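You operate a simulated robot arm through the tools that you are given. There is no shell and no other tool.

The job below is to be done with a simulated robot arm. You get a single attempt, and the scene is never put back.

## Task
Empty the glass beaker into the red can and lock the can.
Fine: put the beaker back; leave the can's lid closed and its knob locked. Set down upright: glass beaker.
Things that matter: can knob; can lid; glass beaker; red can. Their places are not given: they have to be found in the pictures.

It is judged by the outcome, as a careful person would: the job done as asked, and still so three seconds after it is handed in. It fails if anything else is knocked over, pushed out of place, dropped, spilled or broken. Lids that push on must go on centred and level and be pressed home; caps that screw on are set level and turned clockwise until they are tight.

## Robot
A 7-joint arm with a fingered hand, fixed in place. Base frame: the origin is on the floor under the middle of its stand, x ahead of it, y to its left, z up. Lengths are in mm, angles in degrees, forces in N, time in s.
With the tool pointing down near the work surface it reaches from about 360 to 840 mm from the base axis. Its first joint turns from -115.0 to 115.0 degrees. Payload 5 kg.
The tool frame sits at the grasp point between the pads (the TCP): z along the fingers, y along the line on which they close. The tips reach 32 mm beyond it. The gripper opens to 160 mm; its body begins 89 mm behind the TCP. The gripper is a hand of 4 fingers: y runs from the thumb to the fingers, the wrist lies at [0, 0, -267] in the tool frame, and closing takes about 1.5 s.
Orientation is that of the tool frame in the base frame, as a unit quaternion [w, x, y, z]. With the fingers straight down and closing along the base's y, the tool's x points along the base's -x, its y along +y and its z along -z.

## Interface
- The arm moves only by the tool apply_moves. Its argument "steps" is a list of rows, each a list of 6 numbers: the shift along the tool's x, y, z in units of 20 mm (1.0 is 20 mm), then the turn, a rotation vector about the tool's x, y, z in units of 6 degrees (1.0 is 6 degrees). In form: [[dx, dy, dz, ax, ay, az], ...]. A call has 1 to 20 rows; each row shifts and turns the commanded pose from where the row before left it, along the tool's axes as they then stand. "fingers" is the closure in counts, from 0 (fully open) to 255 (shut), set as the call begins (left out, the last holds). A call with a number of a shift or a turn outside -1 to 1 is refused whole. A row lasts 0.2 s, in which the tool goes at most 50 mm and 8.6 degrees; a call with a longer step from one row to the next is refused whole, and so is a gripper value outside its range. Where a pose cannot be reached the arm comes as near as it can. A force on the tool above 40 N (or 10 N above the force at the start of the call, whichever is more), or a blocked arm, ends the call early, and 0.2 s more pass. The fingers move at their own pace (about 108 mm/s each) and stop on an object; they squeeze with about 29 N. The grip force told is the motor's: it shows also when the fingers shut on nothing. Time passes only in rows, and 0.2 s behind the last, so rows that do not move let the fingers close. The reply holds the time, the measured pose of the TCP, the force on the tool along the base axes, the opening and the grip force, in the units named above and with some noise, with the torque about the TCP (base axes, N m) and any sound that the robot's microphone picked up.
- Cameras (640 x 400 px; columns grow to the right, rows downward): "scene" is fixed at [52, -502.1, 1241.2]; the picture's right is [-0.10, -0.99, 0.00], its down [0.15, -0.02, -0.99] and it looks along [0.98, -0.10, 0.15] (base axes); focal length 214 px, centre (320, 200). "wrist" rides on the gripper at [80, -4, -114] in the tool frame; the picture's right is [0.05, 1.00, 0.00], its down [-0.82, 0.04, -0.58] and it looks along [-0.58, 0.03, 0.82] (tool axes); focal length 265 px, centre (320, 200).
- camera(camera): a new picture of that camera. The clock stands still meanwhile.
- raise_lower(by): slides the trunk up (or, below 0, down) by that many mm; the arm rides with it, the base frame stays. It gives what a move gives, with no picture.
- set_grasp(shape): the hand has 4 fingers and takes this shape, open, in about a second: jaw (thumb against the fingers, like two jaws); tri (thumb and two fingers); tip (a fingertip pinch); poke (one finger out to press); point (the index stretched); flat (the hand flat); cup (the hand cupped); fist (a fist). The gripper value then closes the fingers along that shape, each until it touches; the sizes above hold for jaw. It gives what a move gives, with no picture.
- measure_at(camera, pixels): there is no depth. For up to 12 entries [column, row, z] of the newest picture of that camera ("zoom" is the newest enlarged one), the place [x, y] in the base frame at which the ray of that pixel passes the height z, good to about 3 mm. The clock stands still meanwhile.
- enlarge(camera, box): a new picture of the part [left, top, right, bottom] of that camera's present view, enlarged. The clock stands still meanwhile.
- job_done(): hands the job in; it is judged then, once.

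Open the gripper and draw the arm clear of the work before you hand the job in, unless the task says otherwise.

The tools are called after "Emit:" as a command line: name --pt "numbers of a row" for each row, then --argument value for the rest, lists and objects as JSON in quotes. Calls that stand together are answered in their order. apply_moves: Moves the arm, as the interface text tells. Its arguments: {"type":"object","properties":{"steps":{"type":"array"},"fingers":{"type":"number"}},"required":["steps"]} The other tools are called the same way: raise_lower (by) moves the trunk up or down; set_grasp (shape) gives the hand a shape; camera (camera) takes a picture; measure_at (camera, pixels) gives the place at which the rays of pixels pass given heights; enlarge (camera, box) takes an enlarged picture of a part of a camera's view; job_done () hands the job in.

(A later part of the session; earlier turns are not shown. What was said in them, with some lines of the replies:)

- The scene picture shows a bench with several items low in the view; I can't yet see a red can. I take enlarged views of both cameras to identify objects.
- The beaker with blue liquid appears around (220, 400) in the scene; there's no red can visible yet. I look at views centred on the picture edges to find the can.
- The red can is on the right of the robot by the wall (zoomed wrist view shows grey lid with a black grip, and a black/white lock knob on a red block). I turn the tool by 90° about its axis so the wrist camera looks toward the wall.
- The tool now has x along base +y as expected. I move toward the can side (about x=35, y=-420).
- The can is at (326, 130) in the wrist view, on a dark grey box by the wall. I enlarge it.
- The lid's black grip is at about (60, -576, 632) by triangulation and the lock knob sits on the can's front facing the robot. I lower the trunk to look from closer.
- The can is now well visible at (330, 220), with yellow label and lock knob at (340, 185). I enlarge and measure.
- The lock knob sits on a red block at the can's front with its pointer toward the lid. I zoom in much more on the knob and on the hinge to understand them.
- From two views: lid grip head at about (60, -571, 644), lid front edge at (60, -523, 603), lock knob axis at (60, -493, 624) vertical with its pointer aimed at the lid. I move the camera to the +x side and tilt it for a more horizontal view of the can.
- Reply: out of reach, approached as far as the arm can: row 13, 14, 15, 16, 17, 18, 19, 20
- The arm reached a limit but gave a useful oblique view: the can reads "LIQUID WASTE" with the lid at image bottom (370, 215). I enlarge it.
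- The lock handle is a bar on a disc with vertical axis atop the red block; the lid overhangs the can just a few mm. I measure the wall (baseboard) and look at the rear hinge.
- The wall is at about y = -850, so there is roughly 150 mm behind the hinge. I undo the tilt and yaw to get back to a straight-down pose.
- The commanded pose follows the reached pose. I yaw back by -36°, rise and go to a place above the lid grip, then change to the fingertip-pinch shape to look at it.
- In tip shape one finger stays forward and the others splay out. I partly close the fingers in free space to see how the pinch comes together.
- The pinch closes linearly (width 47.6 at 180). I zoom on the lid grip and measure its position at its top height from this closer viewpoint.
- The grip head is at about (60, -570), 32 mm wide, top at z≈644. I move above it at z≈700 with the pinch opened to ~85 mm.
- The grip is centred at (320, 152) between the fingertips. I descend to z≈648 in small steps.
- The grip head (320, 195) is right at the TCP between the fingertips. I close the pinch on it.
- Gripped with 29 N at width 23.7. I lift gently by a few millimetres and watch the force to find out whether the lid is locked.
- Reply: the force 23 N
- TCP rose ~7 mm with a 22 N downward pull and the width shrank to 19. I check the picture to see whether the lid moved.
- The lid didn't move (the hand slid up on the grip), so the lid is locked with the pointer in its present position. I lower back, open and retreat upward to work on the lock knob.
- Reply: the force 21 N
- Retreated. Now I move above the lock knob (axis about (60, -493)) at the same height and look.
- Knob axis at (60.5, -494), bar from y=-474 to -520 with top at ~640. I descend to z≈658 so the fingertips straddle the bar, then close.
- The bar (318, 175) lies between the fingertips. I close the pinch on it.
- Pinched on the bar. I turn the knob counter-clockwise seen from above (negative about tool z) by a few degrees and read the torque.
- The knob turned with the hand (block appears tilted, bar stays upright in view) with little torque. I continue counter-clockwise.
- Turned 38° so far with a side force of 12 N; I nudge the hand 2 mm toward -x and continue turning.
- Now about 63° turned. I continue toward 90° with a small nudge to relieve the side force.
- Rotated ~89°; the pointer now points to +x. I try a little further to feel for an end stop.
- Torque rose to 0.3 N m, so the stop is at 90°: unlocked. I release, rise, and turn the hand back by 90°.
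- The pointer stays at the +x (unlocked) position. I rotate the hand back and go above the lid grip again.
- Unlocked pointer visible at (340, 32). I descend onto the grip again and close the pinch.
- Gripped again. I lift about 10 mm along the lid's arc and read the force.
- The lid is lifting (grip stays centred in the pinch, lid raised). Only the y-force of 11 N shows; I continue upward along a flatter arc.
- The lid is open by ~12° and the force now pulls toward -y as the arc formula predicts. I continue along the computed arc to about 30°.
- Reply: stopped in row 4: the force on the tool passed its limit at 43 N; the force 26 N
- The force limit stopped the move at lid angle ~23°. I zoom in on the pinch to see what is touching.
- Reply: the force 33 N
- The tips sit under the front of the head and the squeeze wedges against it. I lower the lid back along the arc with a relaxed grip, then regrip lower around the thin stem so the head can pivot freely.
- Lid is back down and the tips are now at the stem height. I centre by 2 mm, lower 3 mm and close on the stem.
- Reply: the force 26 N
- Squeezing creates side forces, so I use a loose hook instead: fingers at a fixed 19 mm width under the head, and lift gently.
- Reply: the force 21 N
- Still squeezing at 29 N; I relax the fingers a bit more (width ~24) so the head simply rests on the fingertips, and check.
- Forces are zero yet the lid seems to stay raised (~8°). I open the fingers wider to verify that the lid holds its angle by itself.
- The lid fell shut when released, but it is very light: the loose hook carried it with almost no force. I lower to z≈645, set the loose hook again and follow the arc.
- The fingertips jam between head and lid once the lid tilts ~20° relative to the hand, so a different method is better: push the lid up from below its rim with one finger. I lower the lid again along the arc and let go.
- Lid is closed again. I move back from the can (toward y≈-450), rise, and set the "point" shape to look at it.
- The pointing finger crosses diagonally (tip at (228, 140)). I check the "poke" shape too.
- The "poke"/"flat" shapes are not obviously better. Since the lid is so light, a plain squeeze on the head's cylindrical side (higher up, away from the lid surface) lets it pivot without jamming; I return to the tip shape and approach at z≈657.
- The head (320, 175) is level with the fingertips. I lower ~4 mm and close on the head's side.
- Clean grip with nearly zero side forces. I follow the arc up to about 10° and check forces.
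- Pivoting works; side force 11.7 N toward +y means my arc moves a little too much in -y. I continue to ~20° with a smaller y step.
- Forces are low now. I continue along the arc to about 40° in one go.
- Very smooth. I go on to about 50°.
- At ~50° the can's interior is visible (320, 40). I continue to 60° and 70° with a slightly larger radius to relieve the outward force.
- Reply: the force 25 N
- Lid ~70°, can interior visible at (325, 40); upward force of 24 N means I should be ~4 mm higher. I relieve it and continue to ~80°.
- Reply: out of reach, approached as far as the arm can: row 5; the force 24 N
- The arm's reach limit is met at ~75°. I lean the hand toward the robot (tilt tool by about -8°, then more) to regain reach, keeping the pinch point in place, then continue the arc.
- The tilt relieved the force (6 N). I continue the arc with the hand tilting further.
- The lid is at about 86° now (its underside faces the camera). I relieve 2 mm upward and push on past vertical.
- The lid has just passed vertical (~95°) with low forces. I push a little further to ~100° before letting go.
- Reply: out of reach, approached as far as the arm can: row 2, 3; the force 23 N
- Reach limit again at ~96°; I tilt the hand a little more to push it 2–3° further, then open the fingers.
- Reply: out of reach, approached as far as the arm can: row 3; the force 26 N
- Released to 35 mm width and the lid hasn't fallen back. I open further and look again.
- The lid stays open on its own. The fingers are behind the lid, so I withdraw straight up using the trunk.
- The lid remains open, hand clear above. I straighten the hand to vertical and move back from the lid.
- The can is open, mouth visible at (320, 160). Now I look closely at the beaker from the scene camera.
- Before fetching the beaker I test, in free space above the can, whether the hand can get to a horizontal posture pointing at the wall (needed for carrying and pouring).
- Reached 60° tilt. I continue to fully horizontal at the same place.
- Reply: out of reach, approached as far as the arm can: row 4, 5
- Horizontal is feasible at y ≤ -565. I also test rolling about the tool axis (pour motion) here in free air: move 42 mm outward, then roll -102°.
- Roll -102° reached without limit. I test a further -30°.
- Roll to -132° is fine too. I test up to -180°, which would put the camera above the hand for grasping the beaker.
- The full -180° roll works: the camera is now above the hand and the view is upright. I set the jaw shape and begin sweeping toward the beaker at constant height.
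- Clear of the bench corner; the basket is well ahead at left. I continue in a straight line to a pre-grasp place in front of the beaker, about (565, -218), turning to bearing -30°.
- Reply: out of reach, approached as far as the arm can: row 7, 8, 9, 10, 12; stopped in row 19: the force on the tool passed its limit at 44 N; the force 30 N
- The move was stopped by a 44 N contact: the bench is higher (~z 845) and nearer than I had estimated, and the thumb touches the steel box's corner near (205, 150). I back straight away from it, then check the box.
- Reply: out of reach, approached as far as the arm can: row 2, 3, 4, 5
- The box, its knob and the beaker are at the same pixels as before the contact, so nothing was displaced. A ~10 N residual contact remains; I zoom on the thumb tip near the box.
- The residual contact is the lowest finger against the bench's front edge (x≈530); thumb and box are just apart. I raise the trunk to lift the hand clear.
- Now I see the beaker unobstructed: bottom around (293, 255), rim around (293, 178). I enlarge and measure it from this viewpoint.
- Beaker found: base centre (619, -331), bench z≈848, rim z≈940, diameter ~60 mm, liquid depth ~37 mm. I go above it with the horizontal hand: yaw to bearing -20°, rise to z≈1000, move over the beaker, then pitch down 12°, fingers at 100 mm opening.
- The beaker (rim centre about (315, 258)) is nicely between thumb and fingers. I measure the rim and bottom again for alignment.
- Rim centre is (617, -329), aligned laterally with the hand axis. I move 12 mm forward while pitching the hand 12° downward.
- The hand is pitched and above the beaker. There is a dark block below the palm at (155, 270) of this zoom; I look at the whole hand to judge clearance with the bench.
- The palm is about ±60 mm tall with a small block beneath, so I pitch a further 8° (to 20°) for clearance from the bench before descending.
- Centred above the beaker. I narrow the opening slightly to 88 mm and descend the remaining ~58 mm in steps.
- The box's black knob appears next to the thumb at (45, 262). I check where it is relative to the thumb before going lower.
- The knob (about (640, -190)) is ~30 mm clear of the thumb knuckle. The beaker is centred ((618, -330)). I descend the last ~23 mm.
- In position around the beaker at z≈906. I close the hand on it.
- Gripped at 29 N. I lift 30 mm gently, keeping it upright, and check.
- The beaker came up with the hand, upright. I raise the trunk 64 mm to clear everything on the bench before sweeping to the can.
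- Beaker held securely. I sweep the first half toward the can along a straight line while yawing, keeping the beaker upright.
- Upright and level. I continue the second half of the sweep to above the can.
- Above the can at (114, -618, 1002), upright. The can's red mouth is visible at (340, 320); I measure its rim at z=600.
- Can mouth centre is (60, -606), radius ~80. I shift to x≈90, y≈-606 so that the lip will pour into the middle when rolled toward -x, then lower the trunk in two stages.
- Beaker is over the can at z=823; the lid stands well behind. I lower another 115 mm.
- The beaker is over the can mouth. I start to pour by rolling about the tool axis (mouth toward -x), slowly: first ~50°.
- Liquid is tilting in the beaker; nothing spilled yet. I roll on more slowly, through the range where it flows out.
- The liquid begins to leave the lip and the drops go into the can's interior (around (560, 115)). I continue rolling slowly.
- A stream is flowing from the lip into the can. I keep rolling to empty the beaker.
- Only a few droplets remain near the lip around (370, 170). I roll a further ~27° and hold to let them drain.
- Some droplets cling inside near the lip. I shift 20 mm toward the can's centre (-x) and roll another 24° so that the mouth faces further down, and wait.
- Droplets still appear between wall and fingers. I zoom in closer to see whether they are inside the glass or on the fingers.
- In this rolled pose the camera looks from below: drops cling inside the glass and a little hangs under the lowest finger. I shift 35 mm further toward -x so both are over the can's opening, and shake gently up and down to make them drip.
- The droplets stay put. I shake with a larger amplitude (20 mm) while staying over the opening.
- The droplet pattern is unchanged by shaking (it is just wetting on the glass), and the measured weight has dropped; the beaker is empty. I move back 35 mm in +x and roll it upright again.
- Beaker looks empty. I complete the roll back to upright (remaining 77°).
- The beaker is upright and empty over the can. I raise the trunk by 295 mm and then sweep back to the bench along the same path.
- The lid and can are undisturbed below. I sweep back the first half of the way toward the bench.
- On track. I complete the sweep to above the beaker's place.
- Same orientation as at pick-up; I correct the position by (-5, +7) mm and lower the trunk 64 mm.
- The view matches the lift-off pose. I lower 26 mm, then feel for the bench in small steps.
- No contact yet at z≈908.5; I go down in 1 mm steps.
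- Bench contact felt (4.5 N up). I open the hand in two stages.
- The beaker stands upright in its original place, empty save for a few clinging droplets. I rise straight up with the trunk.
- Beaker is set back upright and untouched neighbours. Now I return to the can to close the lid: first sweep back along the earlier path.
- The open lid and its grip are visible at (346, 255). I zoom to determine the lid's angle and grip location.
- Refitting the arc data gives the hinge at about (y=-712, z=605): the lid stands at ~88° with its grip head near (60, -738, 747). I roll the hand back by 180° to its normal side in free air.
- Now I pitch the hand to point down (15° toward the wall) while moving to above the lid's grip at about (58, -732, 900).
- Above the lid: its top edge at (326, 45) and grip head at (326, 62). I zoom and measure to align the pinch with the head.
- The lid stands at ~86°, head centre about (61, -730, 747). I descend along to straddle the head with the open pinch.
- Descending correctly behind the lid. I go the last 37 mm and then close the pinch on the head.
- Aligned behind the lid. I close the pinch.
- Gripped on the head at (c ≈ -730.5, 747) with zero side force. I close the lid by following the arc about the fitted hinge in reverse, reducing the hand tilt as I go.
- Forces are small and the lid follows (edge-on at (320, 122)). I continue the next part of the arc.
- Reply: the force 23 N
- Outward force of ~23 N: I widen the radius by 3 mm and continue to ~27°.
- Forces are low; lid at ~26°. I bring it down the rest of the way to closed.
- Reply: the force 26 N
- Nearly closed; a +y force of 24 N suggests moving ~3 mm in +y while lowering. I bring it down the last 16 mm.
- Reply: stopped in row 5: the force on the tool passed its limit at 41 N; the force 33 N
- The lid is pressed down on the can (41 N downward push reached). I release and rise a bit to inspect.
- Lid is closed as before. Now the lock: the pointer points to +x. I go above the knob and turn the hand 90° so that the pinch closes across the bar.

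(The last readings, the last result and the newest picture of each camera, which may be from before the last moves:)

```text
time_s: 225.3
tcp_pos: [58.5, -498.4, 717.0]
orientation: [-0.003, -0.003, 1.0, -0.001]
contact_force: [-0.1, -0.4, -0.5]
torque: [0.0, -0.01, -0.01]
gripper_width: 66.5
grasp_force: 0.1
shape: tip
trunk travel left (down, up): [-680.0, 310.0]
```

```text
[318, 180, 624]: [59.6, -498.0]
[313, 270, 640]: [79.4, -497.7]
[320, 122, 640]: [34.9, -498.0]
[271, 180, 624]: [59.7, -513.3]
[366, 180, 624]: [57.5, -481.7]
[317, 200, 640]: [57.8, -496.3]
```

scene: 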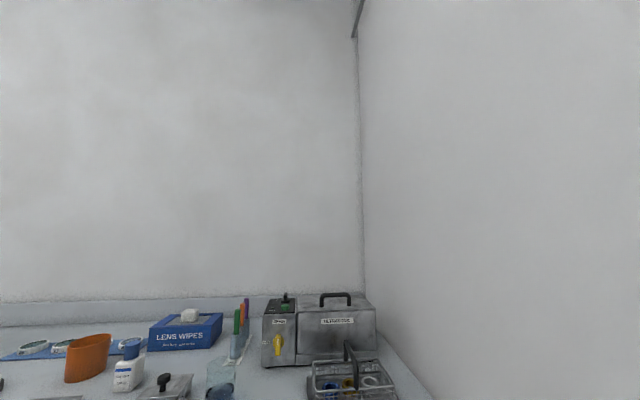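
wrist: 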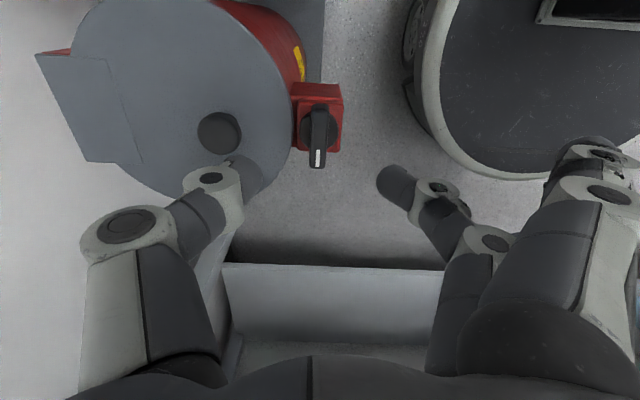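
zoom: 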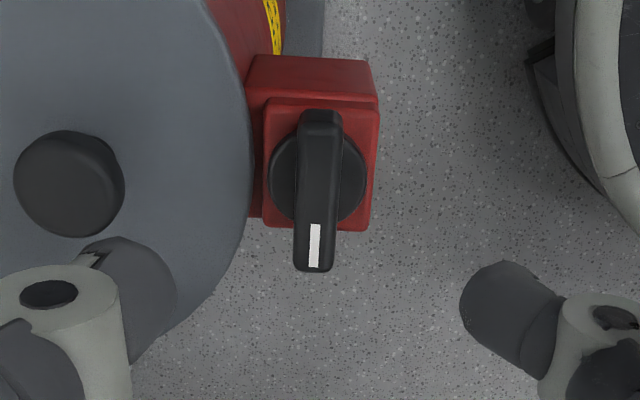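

The bar is centred near (59, -497). I descend to z≈660 and close on it.

Emit:
apply_moves --pt "0 0.05 0.6 0 0 0" --pt "0 0 0.6 0 0 0" --pt "0 0 0.6 0 0 0" --pt "0 0 0.6 0 0 0" --pt "0 0 0.45 0 0 0" --pt "0 0 0 0 0 0"

Emit:
apply_moves --pt "0 0 0 0 0 0" --pt "0 0 0 0 0 0" --pt "0 0 0 0 0 0" --pt "0 0 0 0 0 0" --pt "0 0 0 0 0 0" --fingers 255

Emit:
enlarge --camera "wrist" --box '[240, 100, 400, 240]'

```text
time_s: 226.7
tcp_pos: [56.7, -495.9, 659.3]
orientation: [-0.002, -0.003, 1.0, -0.001]
contact_force: [-0.3, -0.6, 0.1]
torque: [0.03, 0.0, 0.0]
gripper_width: 66.9
grasp_force: 0.1
shape: tip
trunk travel left (down, up): [-680.0, 310.0]
```

```text
time_s: 227.9
tcp_pos: [58.3, -495.6, 659.5]
orientation: [-0.003, -0.001, 1.0, -0.001]
contact_force: [0.7, -0.2, -1.3]
torque: [-0.02, -0.02, -0.03]
gripper_width: 7.8
grasp_force: 29.1
shape: tip
trunk travel left (down, up): [-680.0, 310.0]
```

```text
2.86 times, centred on (320, 170) of wrist
```

zoom: 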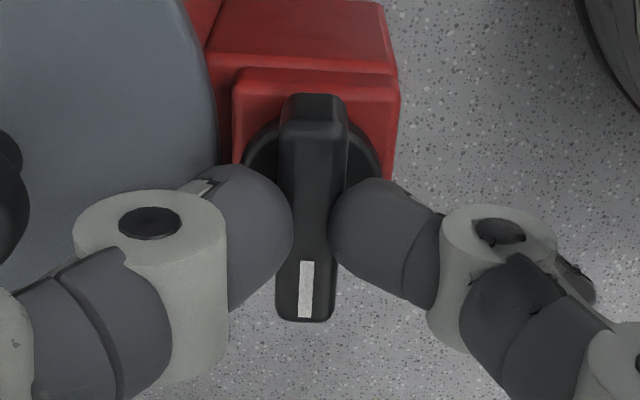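

Gripped on the bar. I turn it clockwise (positive about tool z) in steps toward the lid.

Emit:
apply_moves --pt "0 0 0 0 0 0.7" --pt "0 0 0 0 0 0.7" --pt "0 0 0 0 0 0.7" --pt "0 0 0 0 0 0.7" --pt "0 0 0 0 0 0.7" --pt "0 0 0 0 0 0.7" --pt "0 0 0 0 0 0.7" --pt "0 0 0 0 0 0"

Emit:
enlarge --camera "wrist" --box '[240, 100, 400, 240]'

```text
time_s: 229.7
tcp_pos: [57.3, -495.8, 660.8]
orientation: [-0.003, 0.252, 0.968, -0.001]
contact_force: [0.2, 10.5, -2.5]
torque: [0.28, -0.03, 0.03]
gripper_width: 6.6
grasp_force: 28.9
shape: tip
trunk travel left (down, up): [-680.0, 310.0]
```

```text
2.86 times, centred on (320, 170) of wrist
```

zoom: 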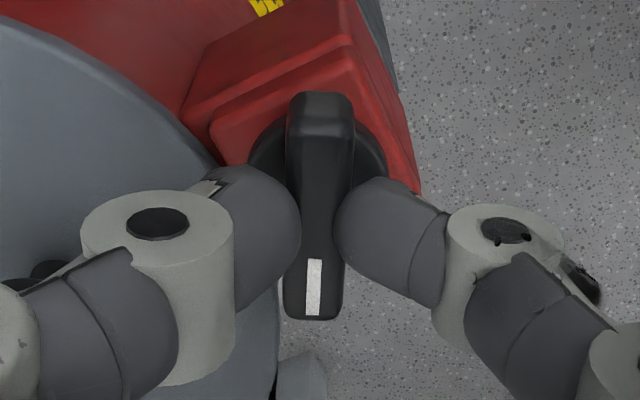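

Turned 29° with the knob following. I nudge +2 mm in y and continue.

Emit:
apply_moves --pt "0.027 0.1 0 0 0 0.7" --pt "0 0 0 0 0 0.7" --pt "0 0 0 0 0 0.7" --pt "0 0 0 0 0 0.7" --pt "0 0 0 0 0 0.7" --pt "0 0 0 0 0 0.7" --pt "0 0 0 0 0 0.7" --pt "0 0 0 0 0 0"

Emit:
enlarge --camera "wrist" --box '[240, 100, 400, 240]'

```text
time_s: 231.5
tcp_pos: [59.5, -494.0, 661.4]
orientation: [0.0, 0.489, 0.872, -0.003]
contact_force: [10.3, -2.8, -0.1]
torque: [-0.06, -0.22, 0.05]
gripper_width: 6.6
grasp_force: 28.8
shape: tip
trunk travel left (down, up): [-680.0, 310.0]
```

```text
2.86 times, centred on (320, 170) of wrist
```

zoom: 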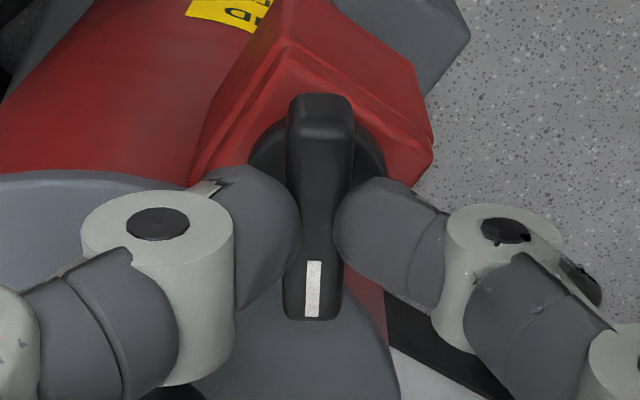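

58° turned; nudging +2 mm in x and continuing to the lid-pointing stop.

Emit:
apply_moves --pt "-0.065 0.078 0 0 0 0.7" --pt "0 0 0 0 0 0.7" --pt "0 0 0 0 0 0.7" --pt "0 0 0 0 0 0.7" --pt "0 0 0 0 0 0.7" --pt "0 0 0 0 0 0.7" --pt "0 0 0 0 0 0.7" --pt "0 0 0 0 0 0.4" --pt "0 0 0 0 0 0"

Emit:
enlarge --camera "wrist" --box '[240, 100, 400, 240]'

```text
time_s: 233.5
tcp_pos: [60.8, -495.1, 660.7]
orientation: [0.0, 0.71, 0.705, -0.004]
contact_force: [7.2, 1.9, 5.0]
torque: [0.04, -0.18, 0.02]
gripper_width: 6.5
grasp_force: 29.2
shape: tip
trunk travel left (down, up): [-680.0, 310.0]
```

```text
2.86 times, centred on (320, 170) of wrist
```

zoom: 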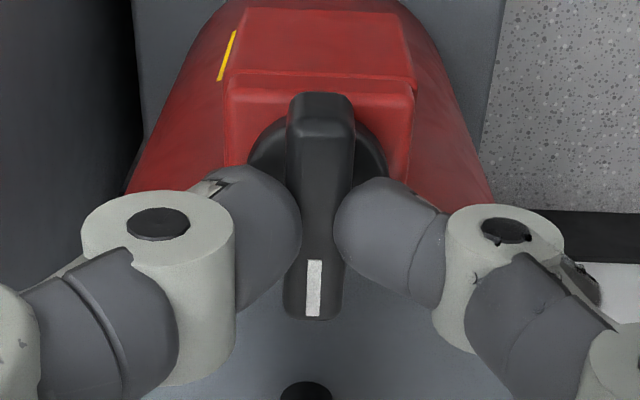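

The pointer is back at the lid direction. I turn a few degrees further to feel the stop.

Emit:
apply_moves --pt "0 0 0 0 0 0.4" --pt "0 0 0 0 0 0.4" --pt "0 0 0 0 0 0.3" --pt "0 0 0 0 0 0"

Emit:
enlarge --camera "wrist" --box '[240, 100, 400, 240]'

```text
time_s: 234.5
tcp_pos: [60.1, -493.8, 660.5]
orientation: [-0.001, 0.749, 0.662, -0.003]
contact_force: [9.7, 1.0, 1.5]
torque: [0.02, -0.2, 0.28]
gripper_width: 6.9
grasp_force: 28.6
shape: tip
trunk travel left (down, up): [-680.0, 310.0]
```

```text
2.86 times, centred on (320, 170) of wrist
```

zoom: 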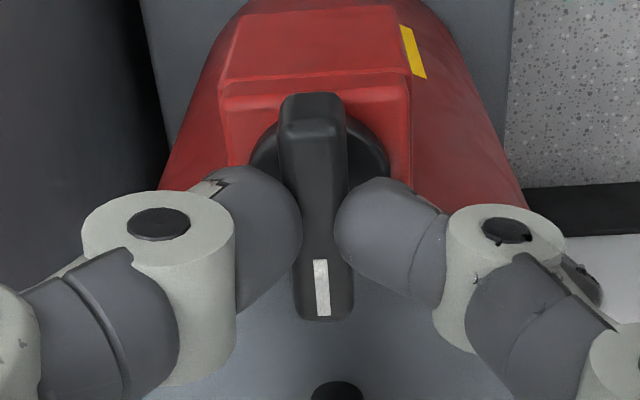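

Torque 0.28 N m: the knob is at its stop (locked position). I ease back 5°, release and rise to verify.

Emit:
apply_moves --pt "0 0 0 0 0 -0.7" --pt "0 0 0 0 0 0"

Emit:
apply_moves --pt "0 0 0 0 0 0" --pt "0 0 0 0 0 0" --pt "0 0 0 0 0 0" --pt "0 0 -0.8 0 0 0" --pt "0 0 -1 0 0 0" --pt "0 0 -1 0 0 0" --pt "0 0 -1 0 0 0" --fingers 150

Emit:
camera --camera "wrist"

Emit:
enlarge --camera "wrist" --box '[240, 80, 400, 280]'

```text
time_s: 235.1
tcp_pos: [60.0, -495.3, 660.6]
orientation: [-0.001, 0.724, 0.689, -0.003]
contact_force: [8.6, 2.1, 3.5]
torque: [0.05, -0.23, 0.07]
gripper_width: 6.9
grasp_force: 28.9
shape: tip
trunk travel left (down, up): [-680.0, 310.0]
```

```text
time_s: 236.7
tcp_pos: [60.1, -494.7, 737.5]
orientation: [-0.001, 0.724, 0.69, -0.004]
contact_force: [0.2, 0.3, -0.1]
torque: [-0.02, 0.01, 0.0]
gripper_width: 65.3
grasp_force: 0.0
shape: tip
trunk travel left (down, up): [-680.0, 310.0]
```

```text
taken
```

wrist: 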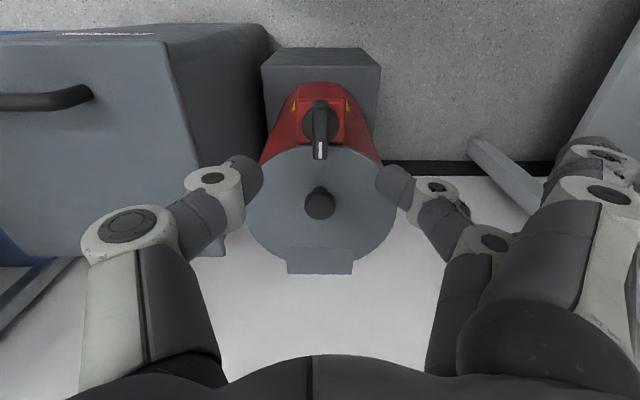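

```text
2.00 times, centred on (320, 180) of wrist
```

zoom: 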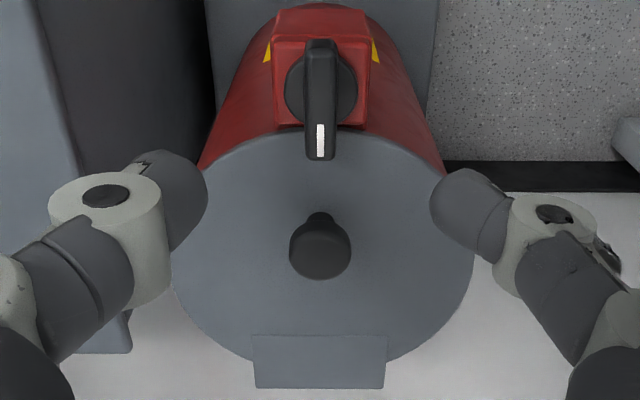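

The pointer aims at the lid again (locked, as it was initially) and the lid is flush. I rise with the trunk, open the hand fully and step back.

Emit:
raise_lower --by 200

Emit:
set_grasp --shape "jaw"

Emit:
apply_moves --pt "0.3 0.3 -0.5 0 0 0" --pt "0.3 0.3 -0.5 0 0 0" --pt "0.3 0.3 -0.5 0 0 0" --pt "0 0.3 -0.5 0 0 0" --fingers 0

Emit:
camera --camera "wrist"

Emit:
enlarge --camera "scene" --box '[0, 390, 440, 400]'

```text
time_s: 238.8
tcp_pos: [60.1, -494.7, 937.4]
orientation: [-0.001, 0.724, 0.689, -0.003]
contact_force: [0.7, 0.2, 0.1]
torque: [-0.01, 0.0, -0.01]
gripper_width: 65.1
grasp_force: 0.1
shape: tip
trunk travel left (down, up): [-880.0, 110.0]
```

```text
time_s: 239.8
tcp_pos: [60.1, -494.5, 935.8]
orientation: [-0.001, 0.724, 0.69, -0.003]
contact_force: [0.8, 0.1, -0.2]
torque: [0.02, 0.0, 0.0]
gripper_width: 160.0
grasp_force: 0.0
shape: jaw
trunk travel left (down, up): [-880.0, 110.0]
```

```text
time_s: 240.8
tcp_pos: [85.5, -477.7, 976.5]
orientation: [-0.001, 0.724, 0.69, -0.003]
contact_force: [0.2, -0.7, 0.4]
torque: [0.0, 0.0, 0.02]
gripper_width: 160.4
grasp_force: 0.2
shape: jaw
trunk travel left (down, up): [-880.0, 110.0]
```

```text
taken
```

wrist: 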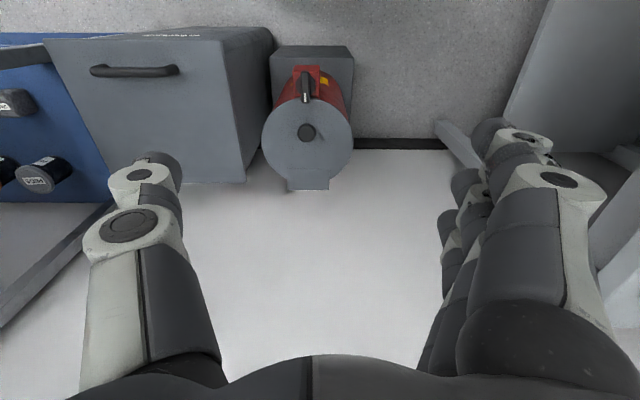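

```text
1.45 times, centred on (220, 395) of scene
```

zoom: 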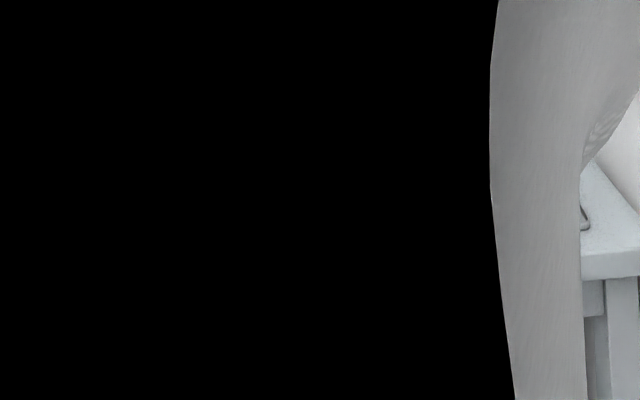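

The can is closed and locked. The arm blocks the scene camera; I lower the trunk a bit to check the bench a last time.

Emit:
raise_lower --by -150

Emit:
enlarge --camera "scene" --box '[0, 390, 440, 400]'

Emit:
enlarge --camera "wrist" --box '[240, 60, 380, 220]'

```text
time_s: 242.5
tcp_pos: [86.8, -477.5, 827.9]
orientation: [-0.001, 0.724, 0.69, -0.003]
contact_force: [0.3, -0.3, -0.5]
torque: [-0.03, 0.0, 0.01]
gripper_width: 160.1
grasp_force: 0.0
shape: jaw
trunk travel left (down, up): [-730.0, 260.0]
```

```text
1.45 times, centred on (220, 395) of scene
```

zoom: 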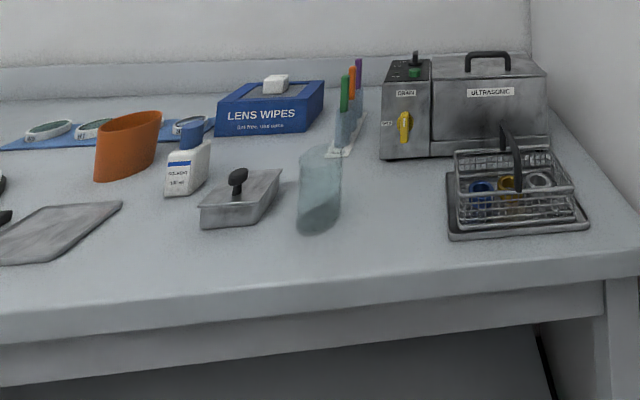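

```text
2.50 times, centred on (310, 140) of wrist
```

zoom: 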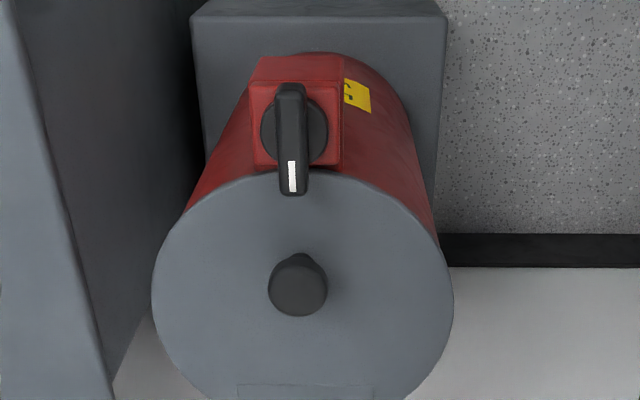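

The bench shows the empty beaker upright in its original place with its neighbours undisturbed. The can's lid is closed with the knob turned to its locked stop, and the hand is open and clear, so I hand the job in.

Emit:
job_done

```text
The job is handed in.
```

I emptied the beaker into the red can, closed and locked the can, and set the beaker back upright where it stood. The job is handed in. I don't have a verdict on it.

- **Beaker:** It is empty except for a few droplets still clinging to the inside wall. Shaking it over the can did not move them. I saw no spills on the bench or around the can.
- **Can:** I closed the lid and pressed it down with about 40 N. I turned the knob back to its stop, pointing at the lid as it did at the start. I did not pull on the lid again after locking to test it.
- **Contact on the way:** While reaching for the beaker I misjudged the bench height. The hand bumped the steel box and the bench edge at about 44 N. I backed off, and the box and the other items are in the same places as before in the pictures.

I left the hand open and clear of the can.
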